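You operate a simulated robot arm through the tools that you are given. There is no shell and no other tool.

The job below is to be done with a simulated robot arm. You get a single attempt, and the scene is never put back.

Task
Turn the cabinet's heater to LOW, switch it off, close the red lever and put up the OFF sign.
Fine: at the beige cabinet; LOW before the switch; the sign stands upright in the holder beside the cabinet. Set down upright: yellow sign.
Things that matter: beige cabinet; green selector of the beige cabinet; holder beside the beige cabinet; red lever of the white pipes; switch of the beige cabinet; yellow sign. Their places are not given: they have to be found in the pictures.

The check looks at the end state, three seconds after you hand in, the way a careful person would. Anything else that was tipped, shoved, dropped, spilled or broken makes it a failure.

Robot
A 6-joint arm with a two-finger gripper, fixed in place. Base frame: the origin is on the floor under the middle of its stand, x ahead of it, y to its left, z up. Lengths are in m, angles in degrees, forces in N, time in s.
It reaches about 1.572 m from its shoulder. Its first joint turns from -166.0 to 166.0 degrees. Payload 2.45 kg.
Tool frame: the origin (TCP) lies between the finger pads and is the grasp point; the fingertips stand 0.02 m ahead of it; z points along the fingers, y is the line along which they close. The gripper opens to 0.14 m; its body begins 0.168 m behind the TCP.
Orientation is told as [roll, pitch, yaw] about the base's x, y, z axes, in that order, counted from this pose: with the fingers straight down and closing along the base's y, the tool's x points along the base's -x, its y along +y and its z along -z.

Tools
- The arm moves only by the tool play_rows. Its argument "series" is a list of rows, each a list of 7 numbers: the shift along the tool's x, y, z in m, then the turn, a rotation vector about the tool's x, y, z in degrees, then the closure, from 0 (fully open) to 1 (shut). In form: [[x, y, z, wx, wy, wz, claw], ...]. A call has 1 to 20 rows; each row is the pose to reach, as a shift and turn from the pose commanded when the call began, along the tool's axes at that moment. A row lasts 0.2 s, in which the tool goes at most 0.05 m and 8.6 degrees; a call with a longer step from one row to the next is refused whole, and so is a gripper value outside its range. Where a pose cannot be reached the arm comes as near as it can. A force on the tool above 50 N (or 10 N above the force at the start of the call, whichever is more), or a blocked arm, ends the call early, and 0.2 s more pass. Each finger travels about 0.045 m/s and halts on what it meets, pressing with about 39 N; the grip force reading is that of the motor and also rises with nothing between the fingers. The clock runs only during rows and for 0.2 s after the last one: add rows that repeat a pose to give the fingers time. The reply holds the time, the measured pose of the TCP, the force on the tool along the base axes, the opening and the grip force, in the units named above and with some noise, with the torque about the TCP (base axes, N m) and any sound that the robot's microphone picked up, and new pictures: "views" is both (left out), scene, wrist or none.
- Cameras (640 x 400 px; columns grow to the right, rows downward): "scene" is fixed at [0.2207, -0.5003, 1.8418]; the picture's right is [0.80, -0.60, 0.00], its down [-0.28, -0.37, -0.89] and it looks along [0.53, 0.71, -0.46] (base axes); focal length 339 px, centre (320, 200). "wrist" rides on the gripper at [0.078, 0.011, -0.209] in the tool frame; the picture's right is [-0.14, 0.99, 0.00], its down [-0.92, -0.13, -0.37] and it looks along [-0.37, -0.05, 0.93] (tool axes); focal length 280 px, centre (320, 200).
- probe_pixels(camera, pixels): for up to 12 pixels [column, row] of the newest picture of that camera ("zoom" is the newest enlarged one), the place [x, y, z] in the base frame of the surface seen there, good to about 0.003 m. No time passes.
- zoom(camera, box): a new picture of the part [left, top, right, bottom] of that camera's present view, enlarged. No time passes.
- close_job(): hands the job in; it is judged then, once.

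Leave the gripper open and the arm clear of the work at the hand-in unless told otherwise.

The tools are called after "Emit:" by a JSON object that holds its "fn" and its "kwargs". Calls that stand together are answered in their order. play_rows: Moves the arm, as the interface text tells. Its arguments: {"type":"object","properties":{"series":{"type":"array","items":{"type":"array","items":{"type":"number"}}},"views":{"type":"string","enum":["both","scene","wrist","none"]}},"required":["series"]} The other tools are called the same way: probe_pixels (camera, pixels) gives the place of the surface under pixels of a picture; zoom (camera, box) takes an enlarged picture of a part of a camera's view; close_job () hands the job in.

At the start:

```text
clock: 0.0
eef_pos: [0.4868, 0.2887, 1.5125]
ee_rot: [0.0, 0.0, 0.0]
wrist_force: [-0.6, -0.2, -1.1]
moment: [-0.03, 0.04, 0.0]
finger_gap: 0.1401
grasp_force: 0.0
```

scene: 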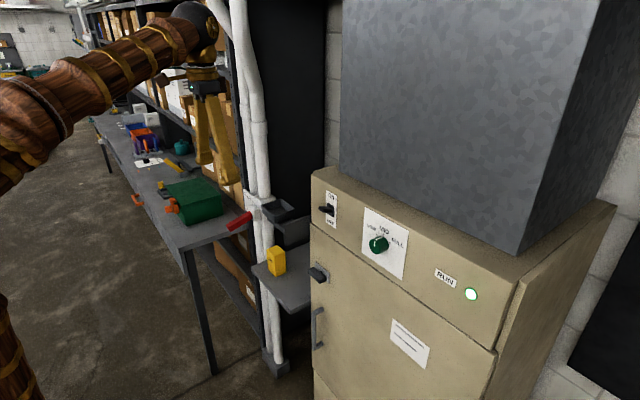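
wrist: 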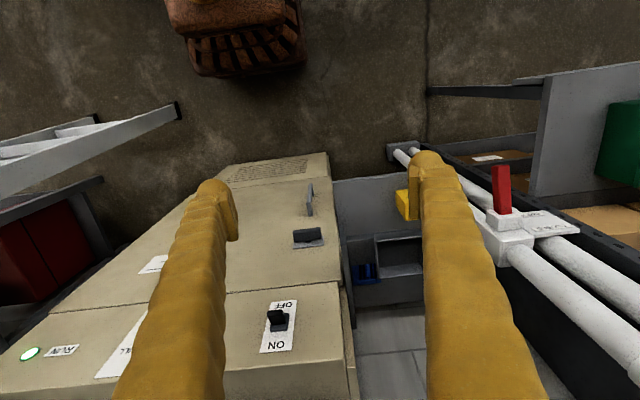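

I see the beige cabinet at right of the scene picture, with a green selector around (379,243), a toggle switch around (328,209), the red lever around (240,221), and a yellow sign around (276,261). I'll zoom in on each.

Emit:
{"fn": "zoom", "kwargs": {"camera": "scene", "box": [300, 160, 500, 310]}}

Emit:
{"fn": "zoom", "kwargs": {"camera": "scene", "box": [210, 180, 330, 310]}}

Emit:
{"fn": "zoom", "kwargs": {"camera": "wrist", "box": [330, 130, 610, 310]}}

Emit:
{"fn": "probe_pixels", "kwargs": {"camera": "scene", "pixels": [[379, 243], [365, 225], [400, 270], [328, 210], [332, 200], [332, 222], [240, 221], [276, 258], [276, 270], [285, 212], [320, 274], [471, 294]]}}

Emit:
{"fn": "probe_pixels", "kwargs": {"camera": "wrist", "pixels": [[277, 320], [503, 185], [500, 205], [515, 245], [545, 222], [404, 203], [400, 255], [365, 272], [310, 235], [280, 305], [282, 340], [350, 240]]}}

```text
2.67 times, centred on (400, 235) of scene
```

zoom: 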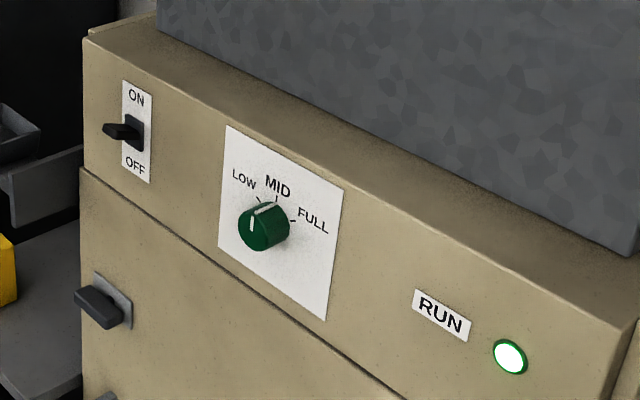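

```text
3.08 times, centred on (270, 245) of scene
```

zoom: 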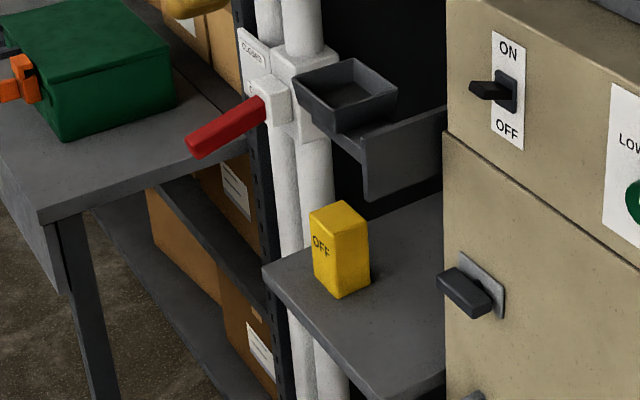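

```text
2.22 times, centred on (470, 220) of wrist
```

zoom: 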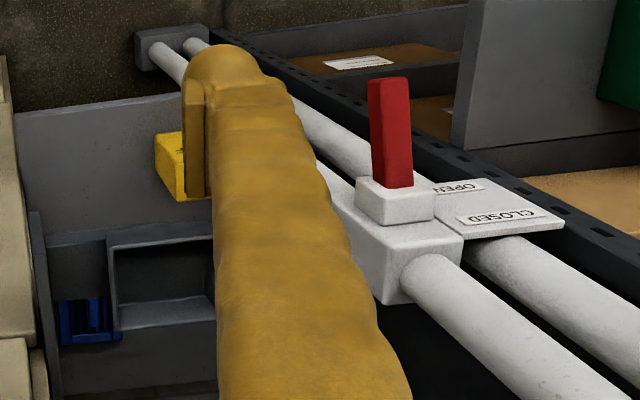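

```text
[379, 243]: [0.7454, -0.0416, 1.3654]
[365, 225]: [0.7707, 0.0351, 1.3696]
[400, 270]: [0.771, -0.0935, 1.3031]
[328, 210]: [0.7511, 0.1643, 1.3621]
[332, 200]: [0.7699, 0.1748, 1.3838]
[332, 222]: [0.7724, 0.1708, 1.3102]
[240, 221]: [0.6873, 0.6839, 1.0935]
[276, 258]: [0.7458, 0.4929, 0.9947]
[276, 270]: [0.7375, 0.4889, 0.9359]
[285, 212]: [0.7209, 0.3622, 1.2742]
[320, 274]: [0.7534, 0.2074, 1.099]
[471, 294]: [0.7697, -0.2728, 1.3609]
```

```text
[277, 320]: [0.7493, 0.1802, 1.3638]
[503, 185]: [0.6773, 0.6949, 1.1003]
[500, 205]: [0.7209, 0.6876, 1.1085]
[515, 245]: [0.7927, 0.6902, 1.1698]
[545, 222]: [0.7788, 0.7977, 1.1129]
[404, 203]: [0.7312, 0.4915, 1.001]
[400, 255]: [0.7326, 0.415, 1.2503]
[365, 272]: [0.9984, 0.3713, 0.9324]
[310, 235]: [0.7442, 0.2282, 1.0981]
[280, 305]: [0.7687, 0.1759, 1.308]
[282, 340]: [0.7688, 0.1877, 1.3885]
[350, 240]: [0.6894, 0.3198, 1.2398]
```

Cabinet front lies at x≈0.77 facing -x. Switch is at about (0.75,0.17,1.36), selector at (0.745,-0.04,1.365). I need more detail on the lever, its labels, the sign and the holder.

Emit:
{"fn": "zoom", "kwargs": {"camera": "scene", "box": [220, 185, 300, 235]}}

Emit:
{"fn": "zoom", "kwargs": {"camera": "scene", "box": [340, 200, 420, 250]}}

Emit:
{"fn": "zoom", "kwargs": {"camera": "wrist", "box": [460, 150, 620, 250]}}

Emit:
{"fn": "zoom", "kwargs": {"camera": "wrist", "box": [320, 160, 440, 340]}}

Emit:
{"fn": "probe_pixels", "kwargs": {"camera": "wrist", "pixels": [[501, 167], [503, 175], [503, 208], [495, 168], [510, 168], [488, 222], [516, 222], [535, 215], [550, 228], [575, 230], [497, 262], [500, 240]]}}

Emit:
{"fn": "probe_pixels", "kwargs": {"camera": "scene", "pixels": [[230, 227], [234, 224], [247, 216], [258, 208], [262, 204], [256, 196], [268, 210], [250, 198], [233, 228], [246, 222], [252, 213], [262, 215]]}}

```text
8.00 times, centred on (260, 210) of scene
```

zoom: 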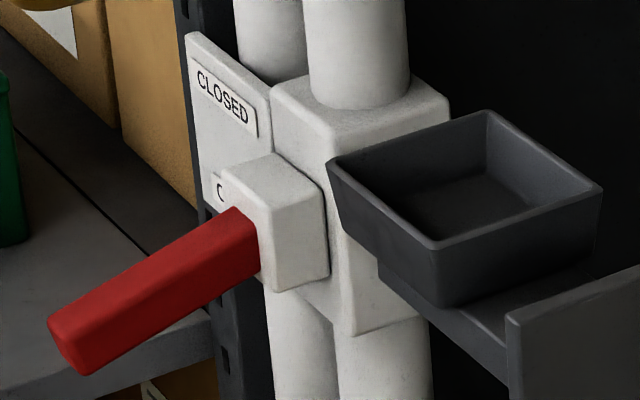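

```text
8.00 times, centred on (380, 225) of scene
```

zoom: 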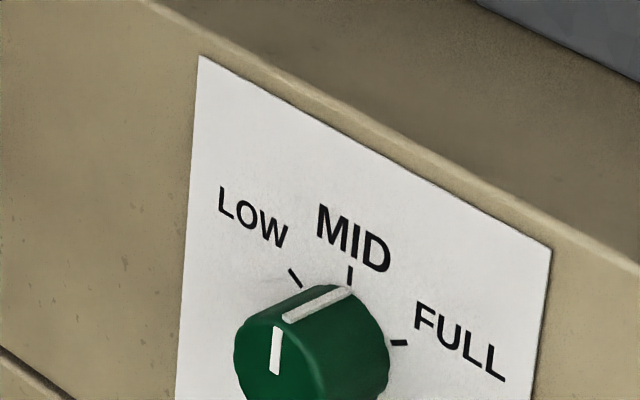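

```text
4.00 times, centred on (540, 200) of wrist
```

zoom: 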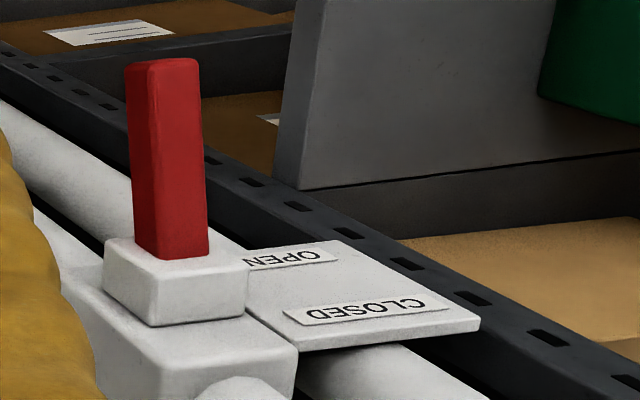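

```text
2.22 times, centred on (380, 250) of wrist
```

zoom: 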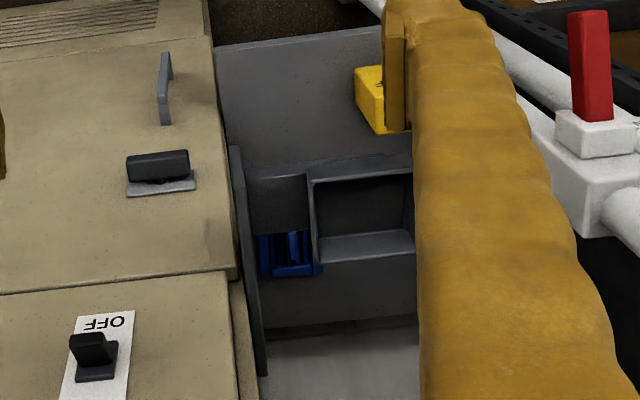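

```text
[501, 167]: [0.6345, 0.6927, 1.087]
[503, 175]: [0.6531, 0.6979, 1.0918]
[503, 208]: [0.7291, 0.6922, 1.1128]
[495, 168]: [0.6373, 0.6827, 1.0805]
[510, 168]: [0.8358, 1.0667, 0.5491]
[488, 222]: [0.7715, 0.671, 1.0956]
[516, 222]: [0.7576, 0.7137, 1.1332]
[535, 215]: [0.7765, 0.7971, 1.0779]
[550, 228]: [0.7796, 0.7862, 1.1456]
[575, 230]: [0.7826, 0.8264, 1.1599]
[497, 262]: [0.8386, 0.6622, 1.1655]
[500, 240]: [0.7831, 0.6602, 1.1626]
```

```text
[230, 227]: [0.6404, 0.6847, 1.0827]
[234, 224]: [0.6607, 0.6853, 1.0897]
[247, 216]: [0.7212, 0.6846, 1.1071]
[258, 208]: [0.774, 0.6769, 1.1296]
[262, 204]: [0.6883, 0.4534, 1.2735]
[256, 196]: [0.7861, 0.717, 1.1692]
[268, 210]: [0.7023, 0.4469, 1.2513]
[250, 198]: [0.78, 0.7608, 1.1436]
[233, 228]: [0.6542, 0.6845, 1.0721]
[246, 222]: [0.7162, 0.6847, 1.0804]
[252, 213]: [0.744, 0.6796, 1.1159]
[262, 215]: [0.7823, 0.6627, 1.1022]
```

The lever tilts up/down (OPEN label lower, CLOSED label upper); it's now tilted down. The selector points at MID, LOW to its left. Next I probe the knob ticks, holder tray and sign corners precisely.

Emit:
{"fn": "probe_pixels", "kwargs": {"camera": "scene", "pixels": [[376.9, 234.6], [383.6, 234.4], [389.7, 242.9], [374.5, 244], [375, 242], [380, 238], [385, 248], [372, 248], [378, 250], [386, 241], [374, 238], [370, 243]]}}

Emit:
{"fn": "probe_pixels", "kwargs": {"camera": "scene", "pixels": [[275, 216], [281, 199.5], [294, 208.5], [261, 206], [280, 206], [276, 222], [268, 222], [285, 206], [279, 211], [274, 208], [298, 222], [285, 225]]}}

Emit:
{"fn": "zoom", "kwargs": {"camera": "scene", "box": [250, 235, 310, 285]}}

Emit:
{"fn": "zoom", "kwargs": {"camera": "scene", "box": [310, 185, 350, 230]}}

```text
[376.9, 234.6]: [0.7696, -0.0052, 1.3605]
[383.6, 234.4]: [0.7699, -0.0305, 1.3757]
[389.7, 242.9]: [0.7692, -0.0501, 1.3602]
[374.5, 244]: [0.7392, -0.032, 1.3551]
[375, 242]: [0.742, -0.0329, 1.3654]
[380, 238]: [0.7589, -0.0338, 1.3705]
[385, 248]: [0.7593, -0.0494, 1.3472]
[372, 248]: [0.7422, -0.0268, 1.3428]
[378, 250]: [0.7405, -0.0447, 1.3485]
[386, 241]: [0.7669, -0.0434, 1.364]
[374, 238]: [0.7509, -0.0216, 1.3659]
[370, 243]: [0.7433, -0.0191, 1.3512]
```

```text
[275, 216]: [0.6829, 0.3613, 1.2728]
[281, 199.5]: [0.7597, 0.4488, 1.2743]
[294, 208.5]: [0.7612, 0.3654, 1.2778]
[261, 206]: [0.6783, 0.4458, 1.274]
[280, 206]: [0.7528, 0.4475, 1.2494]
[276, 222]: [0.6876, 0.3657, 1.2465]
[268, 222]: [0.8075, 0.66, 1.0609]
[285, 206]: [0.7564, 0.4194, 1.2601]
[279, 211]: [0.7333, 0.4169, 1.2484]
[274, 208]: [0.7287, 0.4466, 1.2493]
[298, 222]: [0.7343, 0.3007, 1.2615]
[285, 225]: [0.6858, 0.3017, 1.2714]
```

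```text
8.00 times, centred on (280, 260) of scene
```

zoom: 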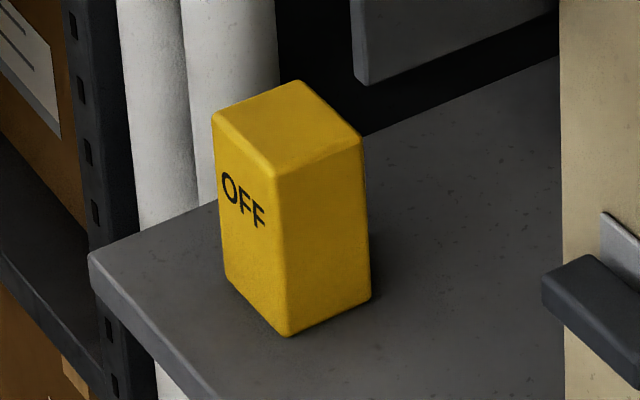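

```text
8.89 times, centred on (330, 208) of scene
```

zoom: 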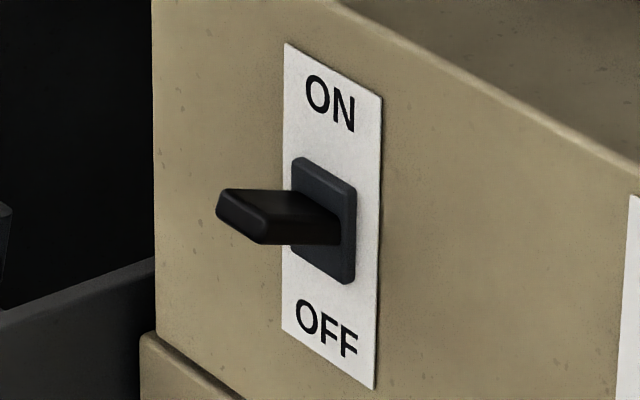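

I'll now probe the sign's corners and the switch lever, and the sloping details of the tray mount.

Emit:
{"fn": "probe_pixels", "kwargs": {"camera": "scene", "pixels": [[274.4, 258.2], [267.2, 249.5], [277.3, 246.2], [284.7, 252.8], [276.3, 275.9], [285.5, 271.8], [268.7, 269.5], [275.5, 250.5], [290, 268], [273, 278], [270.5, 259.5], [281, 262]]}}

Emit:
{"fn": "probe_pixels", "kwargs": {"camera": "scene", "pixels": [[320, 209], [322, 207], [323, 210], [326, 208], [330, 209], [333, 207], [333, 214], [330, 213], [290, 222], [295, 240], [320, 250], [262, 268]]}}

```text
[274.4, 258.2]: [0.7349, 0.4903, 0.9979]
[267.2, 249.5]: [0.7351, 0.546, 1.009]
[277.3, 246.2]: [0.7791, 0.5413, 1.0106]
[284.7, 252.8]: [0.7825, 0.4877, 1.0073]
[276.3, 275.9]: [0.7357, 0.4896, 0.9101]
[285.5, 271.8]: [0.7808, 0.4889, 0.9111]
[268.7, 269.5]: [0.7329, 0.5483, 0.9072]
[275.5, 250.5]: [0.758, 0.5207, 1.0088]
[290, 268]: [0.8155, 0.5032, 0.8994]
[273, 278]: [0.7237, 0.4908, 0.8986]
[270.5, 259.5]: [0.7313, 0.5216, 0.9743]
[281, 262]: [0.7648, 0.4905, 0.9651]
```

```text
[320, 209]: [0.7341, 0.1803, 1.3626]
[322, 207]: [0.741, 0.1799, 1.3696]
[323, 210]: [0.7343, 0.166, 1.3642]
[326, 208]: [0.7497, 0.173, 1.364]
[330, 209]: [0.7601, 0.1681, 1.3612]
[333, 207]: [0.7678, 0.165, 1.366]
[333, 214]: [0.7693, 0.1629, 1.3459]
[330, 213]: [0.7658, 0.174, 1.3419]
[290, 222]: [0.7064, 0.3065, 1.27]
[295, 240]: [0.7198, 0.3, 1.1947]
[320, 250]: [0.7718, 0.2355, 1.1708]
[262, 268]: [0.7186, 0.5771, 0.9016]
```

The sign measures x 0.733–0.782, y 0.488–0.548, z 0.90–1.01 with OFF facing -x; the tray spans x 0.68–0.76, y 0.361–0.449 with its rim at z 1.274. First I'll turn the gripper to point forward (+x), halfway to begin with, while moving toward the cabinet but staying well clear of it.

Emit:
{"fn": "play_rows", "kwargs": {"series": [[-0.01, -0.01, 0, 0, -7.5, 0, 0], [-0.02, -0.02, 0, 0, -15, 0, 0], [-0.03, -0.03, 0, 0, -22.5, 0, 0], [-0.04, -0.05, 0, 0, -30, 0, 0], [-0.05, -0.07, 0, 0, -37.5, 0, 0], [-0.06, -0.09, 0, 0, -45, 0, 0]]}}

```text
clock: 1.4
eef_pos: [0.546, 0.1987, 1.5131]
ee_rot: [0.0, -45.0, 0.0]
wrist_force: [-1.0, -0.4, -0.1]
moment: [-0.01, -0.01, 0.0]
finger_gap: 0.1401
grasp_force: 0.1
```

scene: 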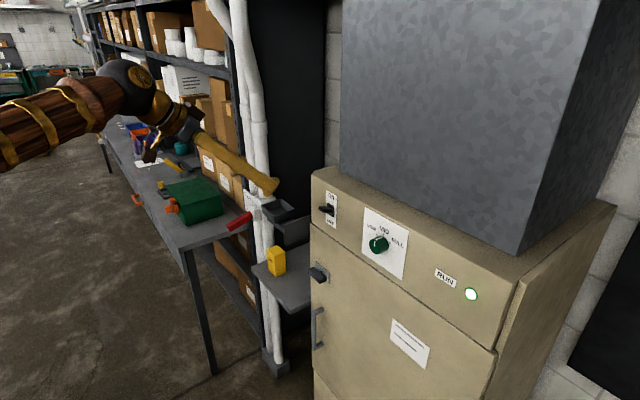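
wrist: 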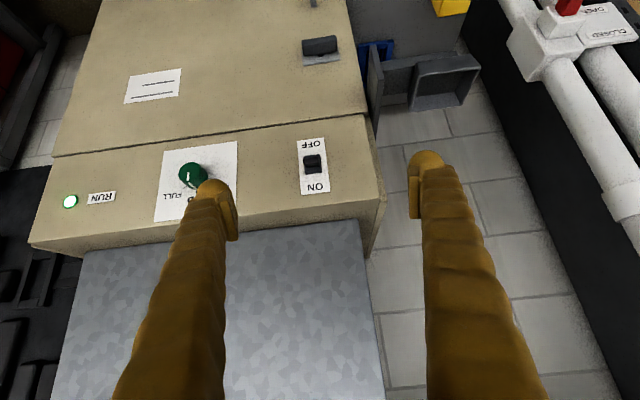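

The tool now points 45° forward and all is clear. I'll complete the turn to horizontal and bring the gripper in front of the green selector (about (0.58, -0.031, 1.347)), still 14 cm away from the knob.

Emit:
{"fn": "play_rows", "kwargs": {"series": [[0.0117, -0.0288, 0.0177, 0, -5.625, 0, 0], [0.0233, -0.0575, 0.0354, 0, -11.25, 0, 0], [0.035, -0.0863, 0.053, 0, -16.875, 0, 0], [0.0467, -0.115, 0.0707, 0, -22.5, 0, 0], [0.0583, -0.1438, 0.0884, 0, -28.125, 0, 0], [0.07, -0.1725, 0.1061, 0, -33.75, 0, 0], [0.0817, -0.2013, 0.1237, 0, -39.375, 0, 0], [0.0933, -0.23, 0.1414, 0, -45, 0, 0], [0.0933, -0.23, 0.1414, 0, -45, 0, 0]]}}

```text
clock: 3.4
eef_pos: [0.584, 0.0172, 1.3374]
ee_rot: [33.4, -88.1, -35.6]
wrist_force: [-0.2, 3.7, 0.8]
moment: [-0.07, 0.1, -0.38]
finger_gap: 0.1402
grasp_force: 0.0
out of reach, approached as far as the arm can: row 6, 7, 8, 9
```

scene: 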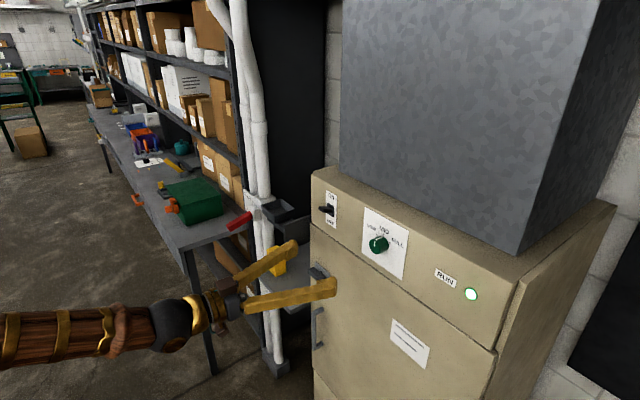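
wrist: 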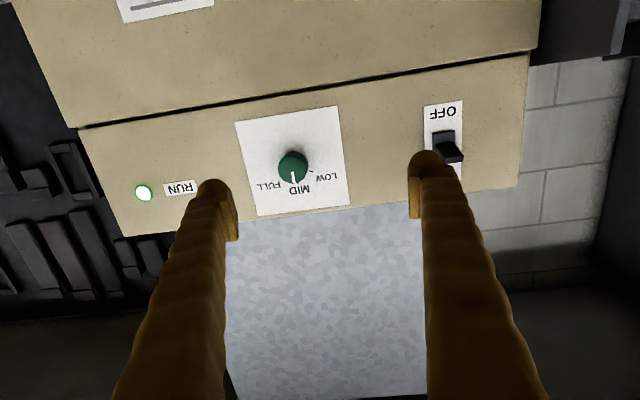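

The arm reported it couldn't quite reach that pose (too close to its own base, probably): TCP is (0.584, 0.017, 1.337), nearly horizontal. Going forward should free it, so I'll advance 8 cm along the tool axis (fingertips then at x≈0.684, knob front at 0.74) and see where it ends up.

Emit:
{"fn": "play_rows", "kwargs": {"series": [[0, 0, 0.02, 0, 0, 0, 0], [0, 0, 0.04, 0, 0, 0, 0], [0, 0, 0.06, 0, 0, 0, 0], [0, 0, 0.08, 0, 0, 0, 0], [0, 0, 0.08, 0, 0, 0, 0]]}}

```text
clock: 4.6
eef_pos: [0.6592, 0.0412, 1.3345]
ee_rot: [-1.1, -89.8, -0.1]
wrist_force: [1.2, 0.7, -0.9]
moment: [0.02, 0.0, 0.0]
finger_gap: 0.1397
grasp_force: 0.1
out of reach, approached as far as the arm can: row 1, 2, 3, 4, 5
```

scene: 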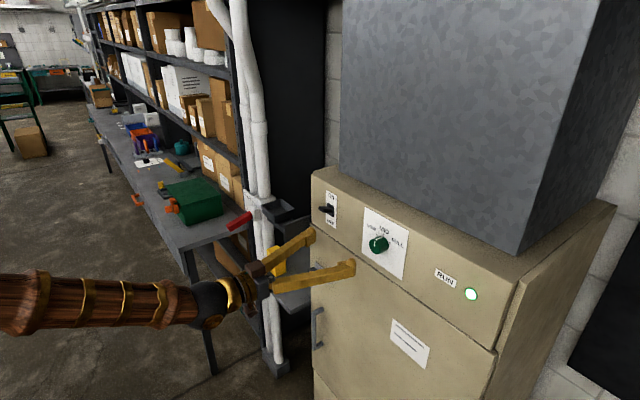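
wrist: 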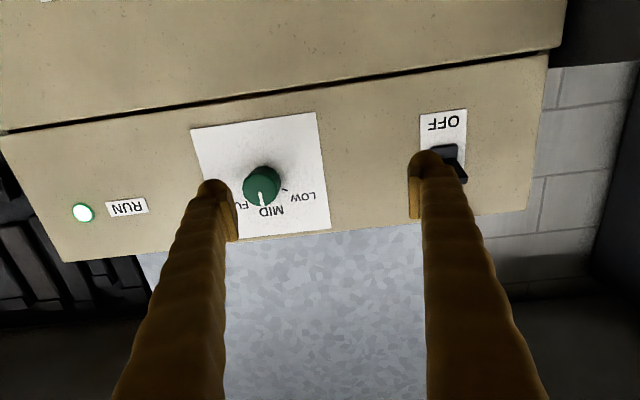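

Orientation is now right, but y stalls at 0.041 rather than -0.031, so some joint seems limited. I'll probe points on the arm in the scene picture to understand its geometry.

Emit:
{"fn": "probe_pixels", "kwargs": {"camera": "scene", "pixels": [[20, 300], [60, 300], [120, 300], [170, 300], [195, 305], [212, 300], [235, 295], [250, 285], [262, 280], [300, 240], [340, 272], [265, 268]]}}

```text
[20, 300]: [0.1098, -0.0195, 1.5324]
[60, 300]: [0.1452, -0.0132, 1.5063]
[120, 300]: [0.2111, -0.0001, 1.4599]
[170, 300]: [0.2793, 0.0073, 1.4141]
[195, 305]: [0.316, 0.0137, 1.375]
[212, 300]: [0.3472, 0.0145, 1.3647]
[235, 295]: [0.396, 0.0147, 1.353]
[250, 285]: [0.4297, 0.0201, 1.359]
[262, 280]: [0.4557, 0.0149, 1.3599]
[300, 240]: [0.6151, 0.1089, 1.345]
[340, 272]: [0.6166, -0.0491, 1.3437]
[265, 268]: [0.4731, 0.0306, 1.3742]
```

Emit:
{"fn": "zoom", "kwargs": {"camera": "scene", "box": [150, 210, 390, 360]}}

Emit:
{"fn": "zoom", "kwargs": {"camera": "scene", "box": [0, 220, 240, 370]}}

```text
2.67 times, centred on (270, 285) of scene
```

zoom: 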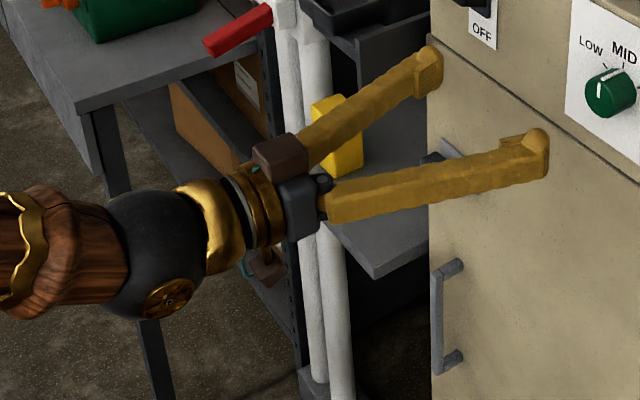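

```text
2.67 times, centred on (120, 295) of scene
```

zoom: 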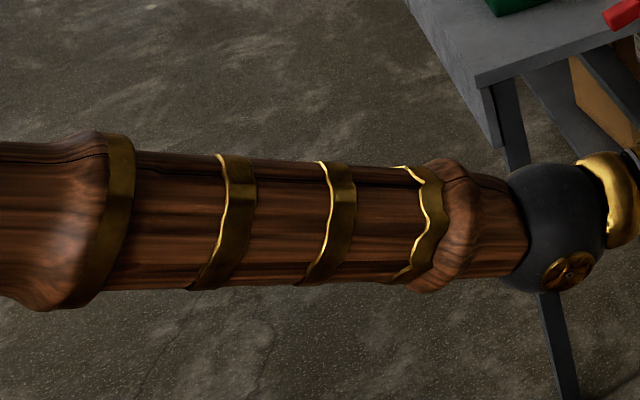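

The wrist is a ball-type (spherical) one: the tool passed beside the forearm line while pitching up, so the forearm-roll joint ran to its limit. I'll go back to fingers-down with y moved to +0.15, then centre at y=0 and pitch up again within the arm's own plane so the wrist bends the other way.

Emit:
{"fn": "play_rows", "kwargs": {"series": [[-0.027, 0.03, -0.017, 0, 3, 0, 0], [-0.054, 0.06, -0.033, 0, 6, 0, 0], [-0.08, 0.09, -0.05, 0, 12, 0, 0], [-0.108, 0.12, -0.067, 0, 19.5, 0, 0], [-0.135, 0.15, -0.083, 0, 27, 0, 0], [-0.163, 0.181, -0.1, 0, 34.5, 0, 0], [-0.163, 0.181, -0.1, 0, 42, 0, 0], [-0.163, 0.181, -0.1, 0, 49.5, 0, 0], [-0.163, 0.181, -0.1, 0, 57, 0, 0], [-0.163, 0.181, -0.1, 0, 64.5, 0, 0], [-0.163, 0.181, -0.1, 0, 72, 0, 0], [-0.163, 0.181, -0.1, 0, 79.5, 0, 0], [-0.163, 0.181, -0.1, 0, 87, 0, 0], [-0.163, 0.181, -0.1, 0, 90, 0, 0], [-0.163, 0.181, -0.1, 0, 90, 0, 0]]}}

```text
clock: 7.8
eef_pos: [0.5575, 0.2237, 1.4972]
ee_rot: [0.0, 0.0, 0.0]
wrist_force: [-0.5, 0.7, 0.6]
moment: [0.0, -0.03, -0.01]
finger_gap: 0.14
grasp_force: 0.1
```

scene: 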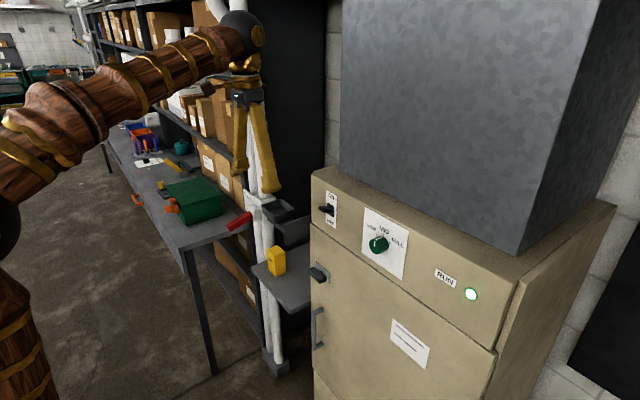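
wrist: 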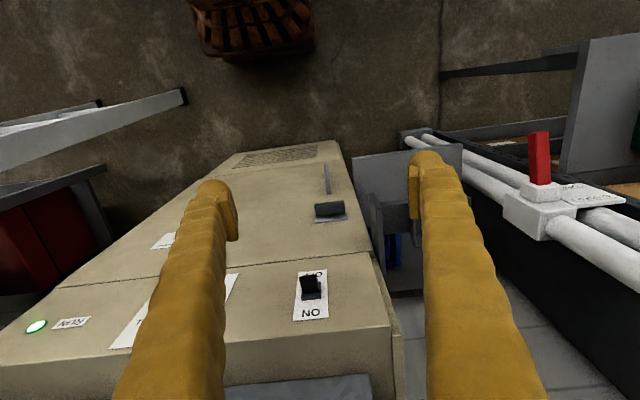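

The position reference is the achieved pose, good to know. Now at (0.5575, 0.2237, 1.497), fingers down. I'll slide to y=0 (arm plane = x-z plane).

Emit:
{"fn": "play_rows", "kwargs": {"series": [[0, -0.037, 0, 0, 0, 0, 0], [0, -0.0745, 0, 0, 0, 0, 0], [0, -0.112, 0, 0, 0, 0, 0], [0, -0.149, 0, 0, 0, 0, 0], [0, -0.1865, 0, 0, 0, 0, 0], [0, -0.2237, 0, 0, 0, 0, 0], [0, -0.2237, 0, 0, 0, 0, 0]], "views": "scene"}}

```text
clock: 9.4
eef_pos: [0.5585, -0.0023, 1.4976]
ee_rot: [0.0, 0.1, 0.1]
wrist_force: [-0.1, -0.4, 0.9]
moment: [-0.01, -0.04, 0.0]
finger_gap: 0.1402
grasp_force: 0.0
```

scene: 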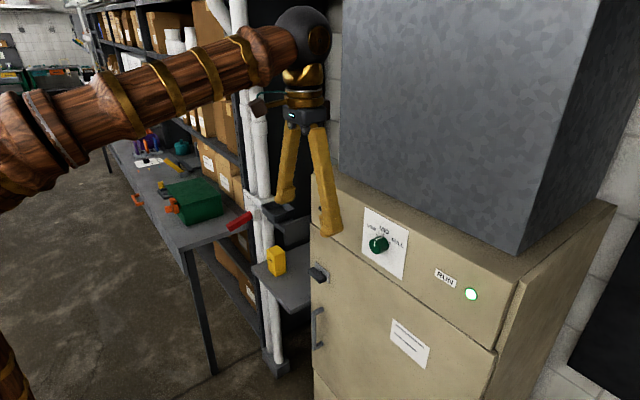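

Now at y≈0. I'll pitch the tool up 90° in the arm plane while going to about (0.62, 0, 1.40).

Emit:
{"fn": "play_rows", "kwargs": {"series": [[-0.005, 0.002, 0.008, 0, -7.5, 0, 0], [-0.01, 0.002, 0.016, 0, -15, 0, 0], [-0.015, 0.002, 0.024, 0, -22.5, 0, 0], [-0.02, 0.002, 0.032, 0, -30, 0, 0], [-0.025, 0.002, 0.04, 0, -37.5, 0, 0], [-0.03, 0.002, 0.048, 0, -45, 0, 0], [-0.035, 0.002, 0.056, 0, -52.5, 0, 0], [-0.04, 0.002, 0.064, 0, -60, 0, 0], [-0.045, 0.002, 0.072, 0, -67.5, 0, 0], [-0.05, 0.002, 0.08, 0, -75, 0, 0], [-0.055, 0.002, 0.09, 0, -82.5, 0, 0], [-0.06, 0.002, 0.1, 0, -90, 0, 0], [-0.06, 0.002, 0.1, 0, -90, 0, 0]]}}

```text
clock: 12.2
eef_pos: [0.6188, -0.0, 1.3965]
ee_rot: [-168.4, -90.0, 168.4]
wrist_force: [-0.5, 0.8, -0.1]
moment: [-0.01, 0.0, -0.01]
finger_gap: 0.1399
grasp_force: 0.1
```

scene: 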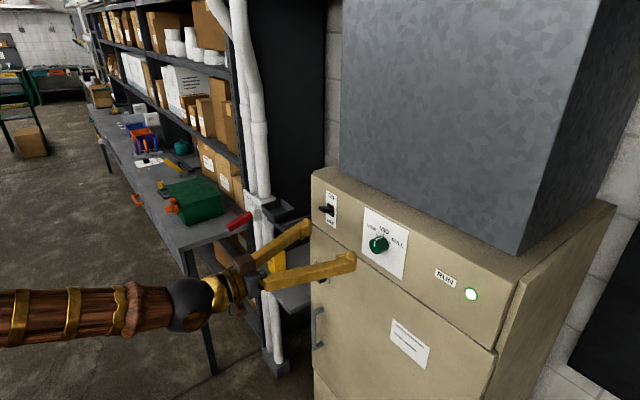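
wrist: 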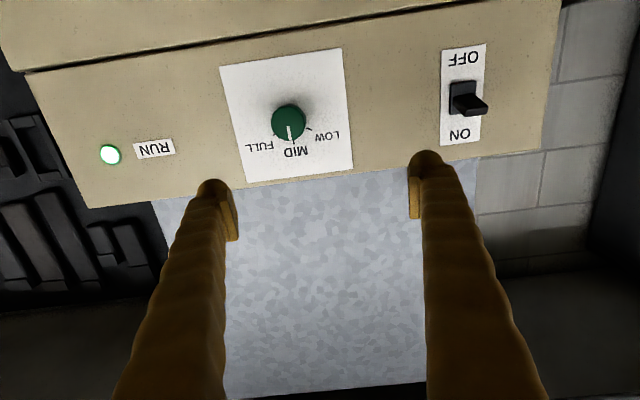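

No reach complaint this time: tool horizontal at (0.619, 0.0, 1.3965). The wrist view (upside down) shows the knob at (288,122) and the switch at (465,97). I'll zoom and probe both.

Emit:
{"fn": "zoom", "kwargs": {"camera": "wrist", "box": [220, 50, 360, 190]}}

Emit:
{"fn": "probe_pixels", "kwargs": {"camera": "wrist", "pixels": [[288, 135], [289, 118], [276, 122], [302, 122], [288, 105], [310, 128], [273, 135], [294, 145], [275, 110], [302, 110], [285, 140], [288, 125]]}}

Emit:
{"fn": "zoom", "kwargs": {"camera": "wrist", "box": [430, 30, 510, 150]}}

Emit:
{"fn": "probe_pixels", "kwargs": {"camera": "wrist", "pixels": [[485, 100], [472, 95], [465, 90], [475, 105], [465, 112], [487, 112], [480, 96], [478, 108], [453, 85], [475, 83], [212, 190], [428, 165]]}}

```text
2.86 times, centred on (290, 120) of wrist
```

zoom: 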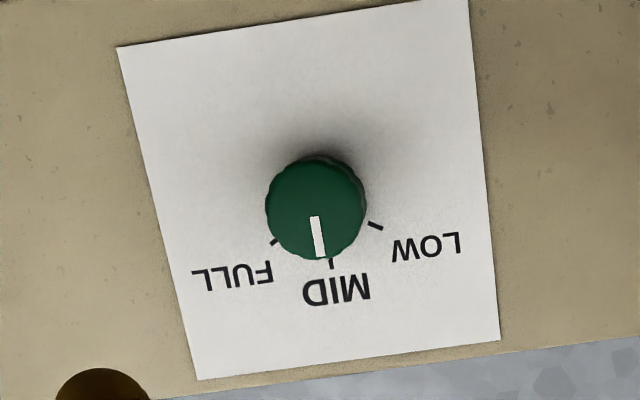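

```text
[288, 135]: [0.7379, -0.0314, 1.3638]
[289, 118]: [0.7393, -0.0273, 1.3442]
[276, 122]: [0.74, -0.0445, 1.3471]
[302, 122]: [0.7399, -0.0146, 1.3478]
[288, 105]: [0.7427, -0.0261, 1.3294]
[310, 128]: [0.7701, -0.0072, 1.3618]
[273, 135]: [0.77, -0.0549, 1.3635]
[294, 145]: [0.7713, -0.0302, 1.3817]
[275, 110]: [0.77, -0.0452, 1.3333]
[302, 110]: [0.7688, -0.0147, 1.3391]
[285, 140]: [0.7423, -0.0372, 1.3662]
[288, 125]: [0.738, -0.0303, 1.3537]
```

```text
3.33 times, centred on (470, 90) of wrist
```

zoom: 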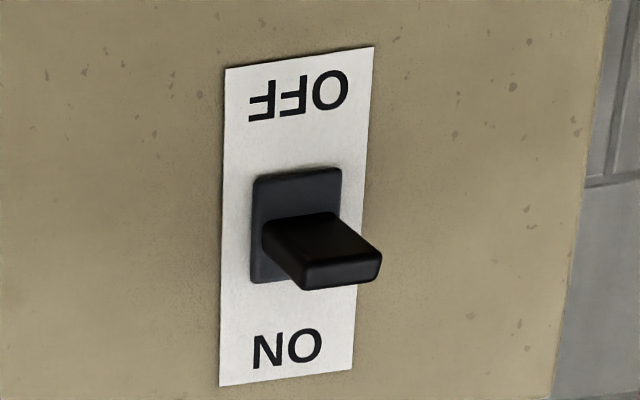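

```text
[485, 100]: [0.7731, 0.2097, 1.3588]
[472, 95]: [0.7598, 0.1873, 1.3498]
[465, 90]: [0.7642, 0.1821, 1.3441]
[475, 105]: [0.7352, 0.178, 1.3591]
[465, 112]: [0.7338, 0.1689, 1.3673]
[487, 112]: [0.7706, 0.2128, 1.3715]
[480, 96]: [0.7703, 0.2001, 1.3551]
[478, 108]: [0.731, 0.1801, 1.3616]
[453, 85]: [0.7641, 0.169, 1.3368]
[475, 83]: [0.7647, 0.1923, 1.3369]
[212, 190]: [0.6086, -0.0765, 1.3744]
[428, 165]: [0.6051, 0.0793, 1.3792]
```

The knob's centre is (y -0.030, z 1.347), front face x 0.738, and the pointer is on MID; LOW is about 58° counter-clockwise as seen from the front. The toggle points out and up a bit (ON). I'll line up with the knob at x=0.70.

Emit:
{"fn": "play_rows", "kwargs": {"series": [[0.0165, -0.01, 0.02, 0, 0, 0, 0], [0.033, -0.02, 0.04, 0, 0, 0, 0], [0.0495, -0.03, 0.06, 0, 0, 0, 0], [0.0495, -0.03, 0.08, 0, 0, 0, 0], [0.0495, -0.03, 0.08, 0, 0, 0, 0]]}}

```text
clock: 13.4
eef_pos: [0.6988, -0.03, 1.3479]
ee_rot: [-176.2, -90.0, 176.2]
wrist_force: [-0.5, -0.3, 1.0]
moment: [0.0, 0.01, -0.01]
finger_gap: 0.1399
grasp_force: 0.0
```

scene: 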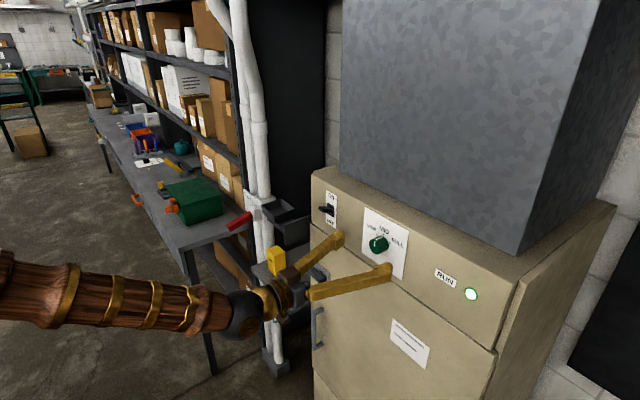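
wrist: 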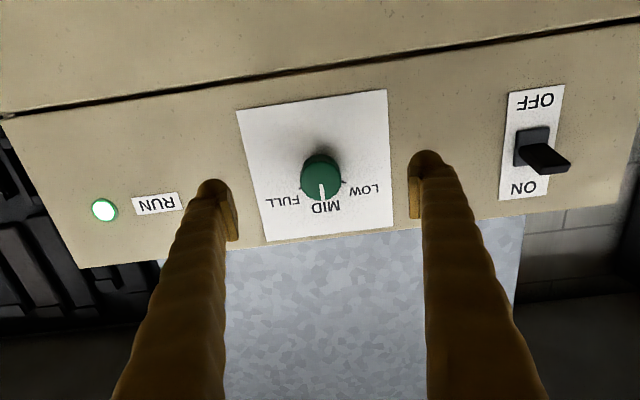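

The knob at (321,178) is centred between the fingers. I'll advance 4.2 cm (tips at x≈0.761) while part-closing to about 7 cm, and check before gripping.

Emit:
{"fn": "play_rows", "kwargs": {"series": [[0, 0, 0.015, 0, 0, 0, 0.5], [0, 0, 0.03, 0, 0, 0, 0.5], [0, 0, 0.042, 0, 0, 0, 0.5], [0, 0, 0.042, 0, 0, 0, 0.5], [0, 0, 0.042, 0, 0, 0, 0.5]]}}

```text
clock: 14.6
eef_pos: [0.7402, -0.0309, 1.3474]
ee_rot: [169.1, -90.0, -169.0]
wrist_force: [0.0, -0.6, 0.0]
moment: [0.0, -0.01, 0.02]
finger_gap: 0.0698
grasp_force: 0.2
```

scene: 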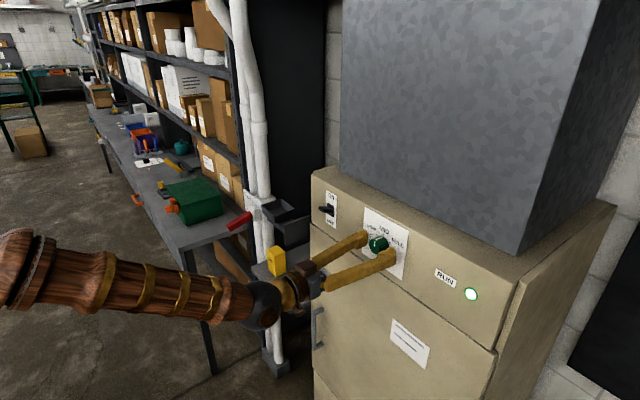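
wrist: 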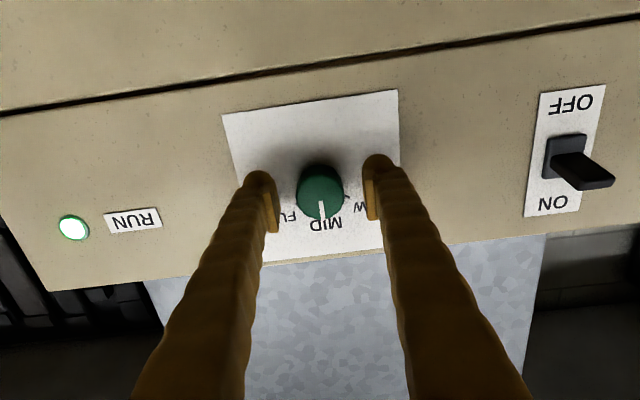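

Clear of the panel and centred on the knob at (320,188). Now closing the fingers on it.

Emit:
{"fn": "play_rows", "kwargs": {"series": [[0, 0, 0, 0, 0, 0, 0.85], [0, 0, 0, 0, 0, 0, 0.85], [0, 0, 0, 0, 0, 0, 0.85], [0, 0, 0, 0, 0, 0, 0.85]], "views": "wrist"}}

```text
clock: 15.6
eef_pos: [0.7414, -0.0292, 1.3472]
ee_rot: [118.5, -90.0, -118.6]
wrist_force: [1.9, -4.4, 0.3]
moment: [0.02, -0.01, -0.05]
finger_gap: 0.0381
grasp_force: 43.3
```

wrist: 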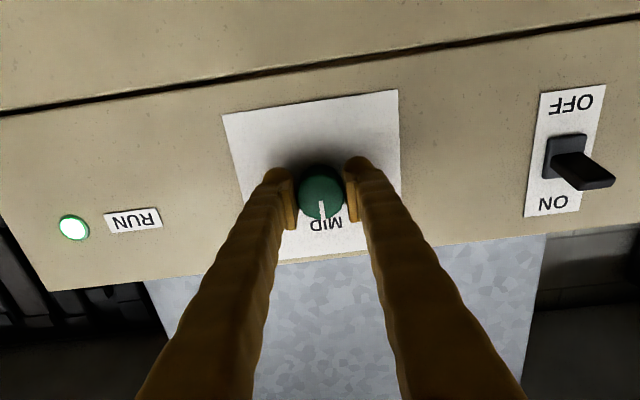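

Knob gripped (gap 0.038, force 43). Now turning -30° about the tool axis (counter-clockwise from the front) and checking.

Emit:
{"fn": "play_rows", "kwargs": {"series": [[0, 0, 0, 0, 0, -6, 0.85], [0, 0, 0, 0, 0, -12, 0.85], [0, 0, 0, 0, 0, -18, 0.85], [0, 0, 0, 0, 0, -24, 0.85], [0, 0, 0, 0, 0, -30, 0.85]], "views": "both"}}

```text
clock: 16.8
eef_pos: [0.7407, -0.032, 1.3482]
ee_rot: [-90.2, -61.8, 89.9]
wrist_force: [-4.4, -10.9, 0.3]
moment: [0.04, -0.12, -0.09]
finger_gap: 0.0378
grasp_force: 45.2
stopped in row 5: the force on the tool passed its limit at 52 N (the readings are from after the stop); the commanded pose is now the measured one
```

scene: 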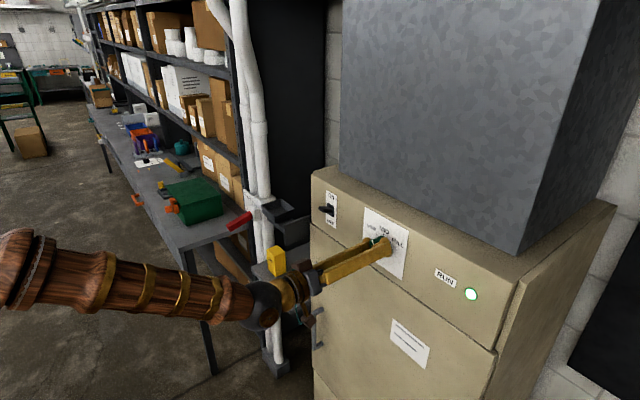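
wrist: 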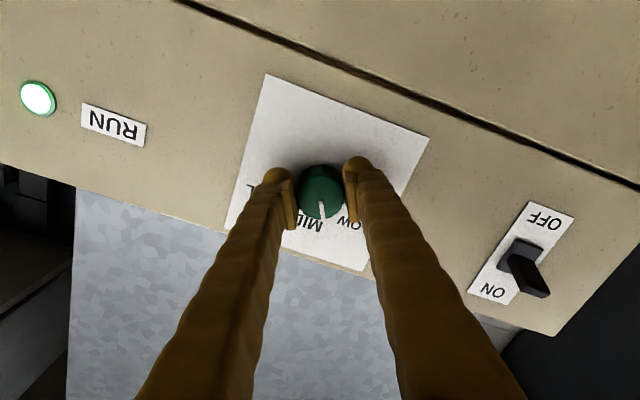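

The knob turned with the gripper about 28° (pointer now between MID and LOW), but sideways force built up, so my axis is slightly off the knob's centre. I'll loosen the grip, then look at the alignment.

Emit:
{"fn": "play_rows", "kwargs": {"series": [[0, 0, 0, 0, 0, 0, 0.6], [0, 0, 0, 0, 0, 0, 0.6], [0, 0, 0, 0, 0, 0, 0.6]], "views": "wrist"}}

Emit:
{"fn": "zoom", "kwargs": {"camera": "wrist", "box": [220, 120, 420, 260]}}

```text
clock: 17.6
eef_pos: [0.7393, -0.0319, 1.3474]
ee_rot: [-90.0, -61.9, 89.8]
wrist_force: [0.3, 0.5, -0.4]
moment: [0.01, -0.02, 0.0]
finger_gap: 0.0558
grasp_force: 0.0
```

wrist: 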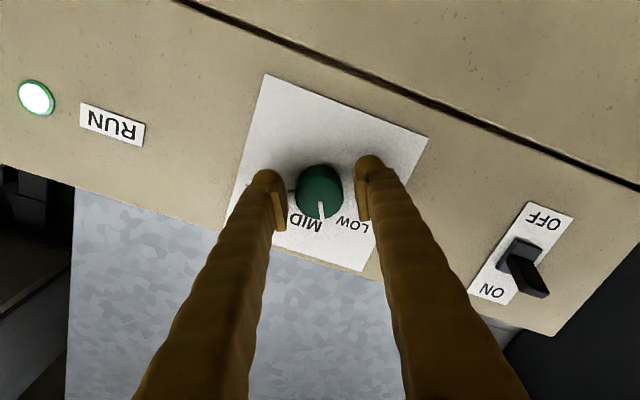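

```text
2.86 times, centred on (320, 190) of wrist
```

zoom: 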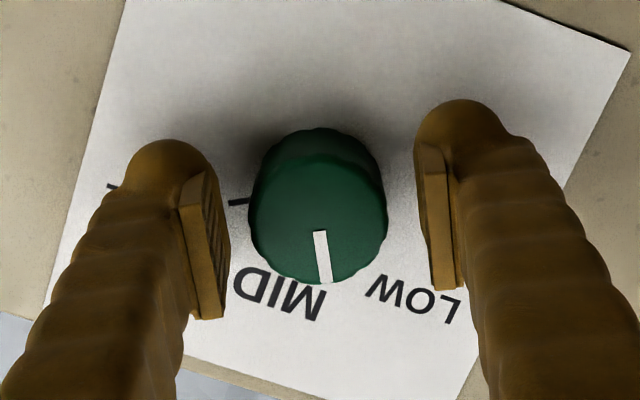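

Emit:
{"fn": "probe_pixels", "kwargs": {"camera": "zoom", "pixels": [[258, 220], [380, 215], [318, 165], [318, 276], [275, 180], [360, 178], [275, 260], [362, 260], [318, 220], [238, 201], [110, 187], [330, 290]]}}

```text
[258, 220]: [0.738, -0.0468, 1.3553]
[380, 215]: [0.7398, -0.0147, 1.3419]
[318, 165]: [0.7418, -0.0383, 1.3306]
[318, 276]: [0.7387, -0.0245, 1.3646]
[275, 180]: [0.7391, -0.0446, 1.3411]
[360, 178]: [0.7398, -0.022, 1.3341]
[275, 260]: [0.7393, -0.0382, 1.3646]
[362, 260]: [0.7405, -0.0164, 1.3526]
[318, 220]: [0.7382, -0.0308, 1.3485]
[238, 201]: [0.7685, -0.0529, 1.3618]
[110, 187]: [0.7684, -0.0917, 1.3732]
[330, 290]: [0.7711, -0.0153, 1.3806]
```

The knob's centre measures (-0.0307, 1.348) — I'm within about 1 mm. It stayed at ~28°. I'll nudge by 1 mm, regrip and turn another -30° more gently.

Emit:
{"fn": "play_rows", "kwargs": {"series": [[-0.001, 0.0006, 0, 0, 0, 0, 0.6], [-0.001, 0.0006, 0, 0, 0, 0, 0.78], [-0.001, 0.0006, 0, 0, 0, 0, 0.78], [-0.001, 0.0006, 0, 0, 0, 0, 0.78], [-0.001, 0.0006, 0, 0, 0, 0, 0.78]], "views": "none"}}

```text
clock: 18.8
eef_pos: [0.7415, -0.0291, 1.3492]
ee_rot: [-90.2, -61.7, 90.0]
wrist_force: [3.2, -12.2, 7.2]
moment: [0.03, -0.07, -0.07]
finger_gap: 0.0406
grasp_force: 7.3
```

A 14 N push along -tool-y tells me the gripper centre sits slightly too far along +tool-y. I'll shift 1 mm back and read the force.

Emit:
{"fn": "play_rows", "kwargs": {"series": [[0, -0.001, 0, 0, 0, 0, 0.78], [0, -0.001, 0, 0, 0, 0, 0.78]], "views": "none"}}

```text
clock: 19.4
eef_pos: [0.7404, -0.0298, 1.3484]
ee_rot: [-90.1, -61.8, 89.9]
wrist_force: [-5.3, -12.5, 5.7]
moment: [0.0, -0.12, -0.2]
finger_gap: 0.0391
grasp_force: 6.3
```

Emit:
{"fn": "play_rows", "kwargs": {"series": [[0, -0.001, 0, 0, 0, 0, 0.78], [0, -0.002, 0, 0, 0, 0, 0.78], [0, -0.002, 0, 0, 0, 0, 0.78]], "views": "none"}}

```text
clock: 20.2
eef_pos: [0.7405, -0.031, 1.3486]
ee_rot: [-90.0, -61.7, 90.1]
wrist_force: [11.1, 24.9, 1.8]
moment: [-0.03, -0.11, 0.29]
finger_gap: 0.0379
grasp_force: 45.0
```

Emit:
{"fn": "play_rows", "kwargs": {"series": [[0, 0.0008, 0, 0, 0, 0, 0.78], [0, 0.0008, 0, 0, 0, 0, 0.78]], "views": "none"}}

```text
clock: 20.8
eef_pos: [0.7401, -0.0309, 1.3494]
ee_rot: [-90.2, -61.7, 90.1]
wrist_force: [11.5, 28.6, 6.0]
moment: [-0.01, -0.13, 0.31]
finger_gap: 0.0379
grasp_force: 45.0
```

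Force remains (friction lock). I'll reopen slightly and regrip here so it starts relaxed.

Emit:
{"fn": "play_rows", "kwargs": {"series": [[0, 0, 0, 0, 0, 0, 0.65], [0, 0, 0, 0, 0, 0, 0.65], [0, 0, 0, 0, 0, 0, 0.85], [0, 0, 0, 0, 0, 0, 0.85], [0, 0, 0, 0, 0, 0, 0.85]], "views": "none"}}

```text
clock: 22.0
eef_pos: [0.7399, -0.0314, 1.3495]
ee_rot: [-90.1, -61.8, 89.8]
wrist_force: [-1.5, 10.2, -7.6]
moment: [-0.03, 0.04, 0.1]
finger_gap: 0.0381
grasp_force: 44.4
```

Gripped with modest side force (about 12 N). Now I turn another -16° gently.

Emit:
{"fn": "play_rows", "kwargs": {"series": [[0, 0.0003, 0, 0, 0, -4, 0.85], [0, 0.0003, 0, 0, 0, -8, 0.85], [0, 0.0003, 0, 0, 0, -12, 0.85], [0, 0.0003, 0, 0, 0, -16, 0.85]], "views": "wrist"}}

```text
clock: 23.0
eef_pos: [0.7407, -0.0324, 1.3488]
ee_rot: [-90.0, -45.6, 89.8]
wrist_force: [-2.3, -10.9, -14.2]
moment: [0.02, 0.26, -0.26]
finger_gap: 0.038
grasp_force: 45.4
```

wrist: 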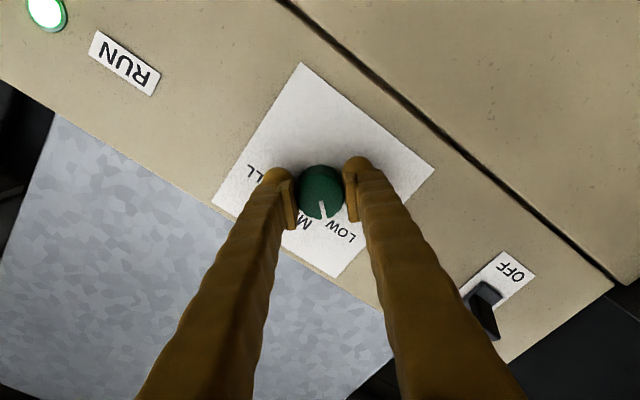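

Now at about 44.5°, pointer approaching LOW. Turning another -14°.

Emit:
{"fn": "play_rows", "kwargs": {"series": [[0, 0, 0, 0, 0, -3.5, 0.85], [0, 0, 0, 0, 0, -7, 0.85], [0, 0, 0, 0, 0, -10.5, 0.85], [0, 0, 0, 0, 0, -14, 0.85]], "views": "wrist"}}

Emit:
{"fn": "zoom", "kwargs": {"camera": "wrist", "box": [240, 140, 400, 260]}}

Emit:
{"fn": "zoom", "kwargs": {"camera": "scene", "box": [340, 200, 420, 270]}}

```text
clock: 24.0
eef_pos: [0.7408, -0.0314, 1.3496]
ee_rot: [-90.0, -31.8, 89.9]
wrist_force: [3.0, -14.5, -9.6]
moment: [0.35, 0.02, -0.08]
finger_gap: 0.038
grasp_force: 44.8
```

wrist: 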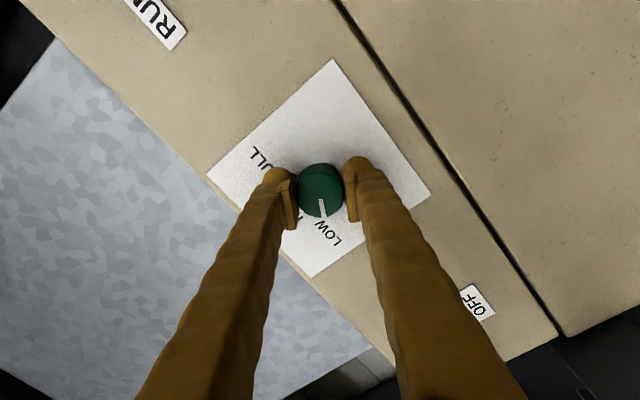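

```text
3.33 times, centred on (320, 200) of wrist
```

zoom: 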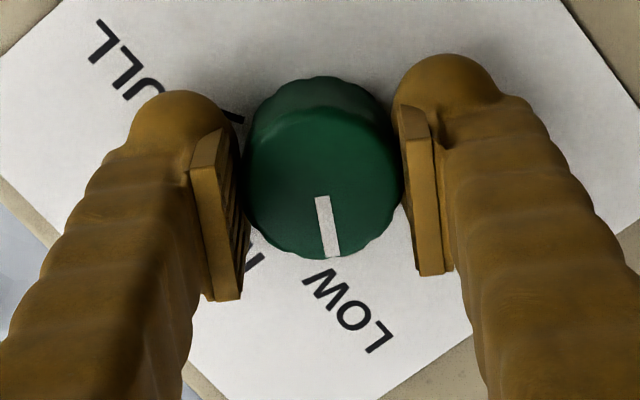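

```text
5.71 times, centred on (380, 235) of scene
```

zoom: 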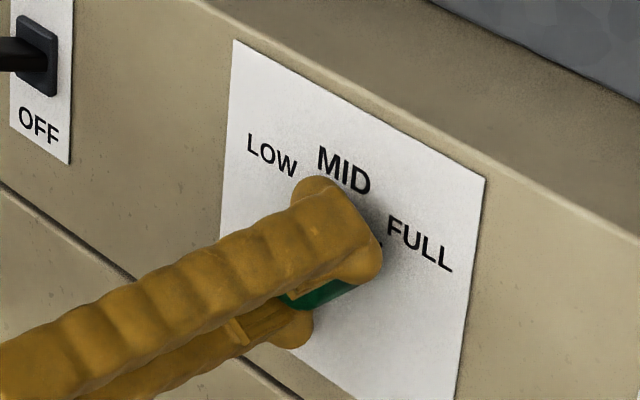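

Turned ~58° total; the pointer looks aimed at LOW. I'll open the fingers, back off, and check it from a clear view.

Emit:
{"fn": "play_rows", "kwargs": {"series": [[0, 0, 0, 0, 0, 0, 0.5], [0, 0, 0, 0, 0, 0, 0.4], [0, 0, 0, 0, 0, 0, 0.4], [0, 0, 0, 0, 0, 0, 0.4], [0, 0, -0.03, 0, 0, 0, 0.4], [0, 0, -0.07, 0, 0, 0, 0.4], [0, 0, -0.1, 0, 0, 0, 0.4], [0, 0, -0.1, 0, 0, 0, 0.4]], "views": "both"}}

Emit:
{"fn": "zoom", "kwargs": {"camera": "wrist", "box": [240, 60, 400, 200]}}

Emit:
{"fn": "zoom", "kwargs": {"camera": "scene", "box": [340, 200, 420, 270]}}

```text
clock: 25.8
eef_pos: [0.6404, -0.0318, 1.3491]
ee_rot: [-90.1, -31.9, 89.7]
wrist_force: [0.1, 0.0, 0.2]
moment: [0.01, 0.02, 0.04]
finger_gap: 0.0839
grasp_force: 0.1
```

scene: 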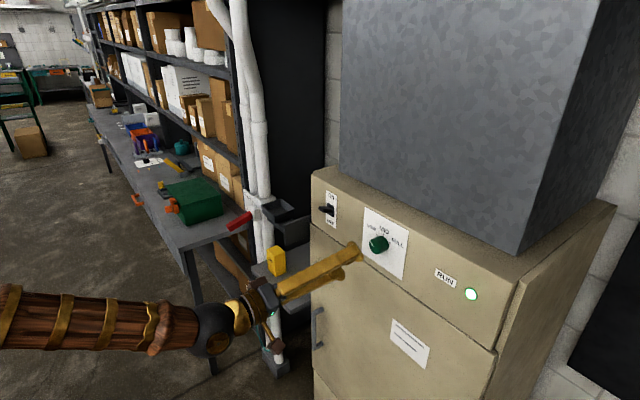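
wrist: 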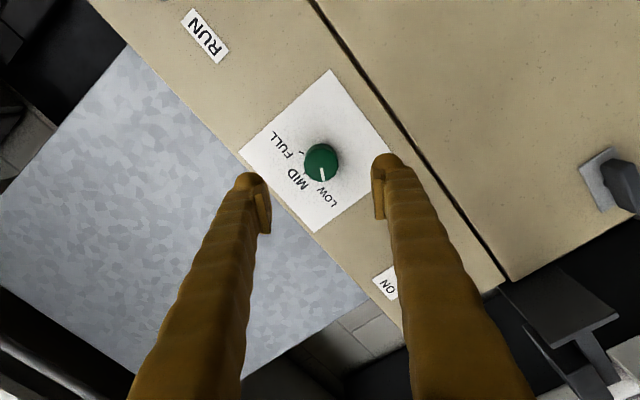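

```text
2.86 times, centred on (320, 130) of wrist
```

zoom: 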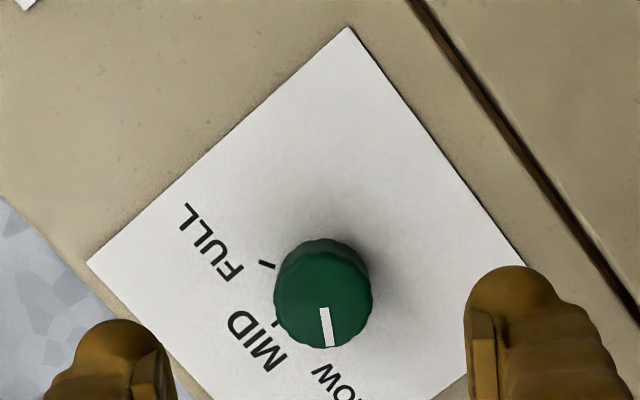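

```text
5.71 times, centred on (380, 235) of scene
```

zoom: 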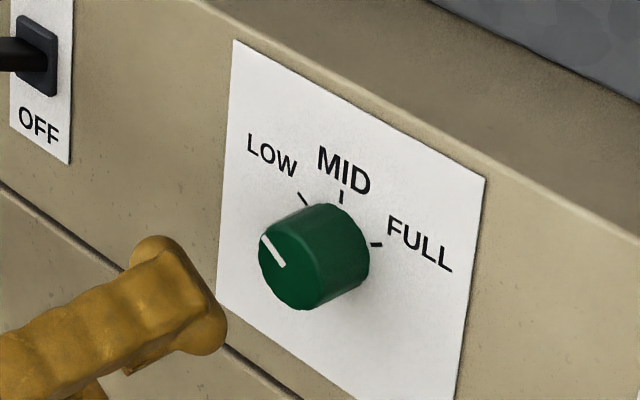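

The pointer line looks parallel to the LOW tick. I'll verify numerically by probing tick and pointer ends in this zoom.

Emit:
{"fn": "probe_pixels", "kwargs": {"camera": "zoom", "pixels": [[298, 192], [303, 198], [308, 205], [283, 264], [262, 237], [272, 250], [341, 192], [341, 202], [382, 245], [372, 244]]}}

```text
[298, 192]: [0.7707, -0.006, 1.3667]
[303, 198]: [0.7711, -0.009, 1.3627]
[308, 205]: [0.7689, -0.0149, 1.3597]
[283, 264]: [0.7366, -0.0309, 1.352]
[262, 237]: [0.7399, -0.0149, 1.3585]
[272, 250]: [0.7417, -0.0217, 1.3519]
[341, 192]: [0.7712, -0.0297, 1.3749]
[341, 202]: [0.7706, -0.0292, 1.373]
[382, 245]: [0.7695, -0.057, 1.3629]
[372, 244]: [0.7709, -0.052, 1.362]
```

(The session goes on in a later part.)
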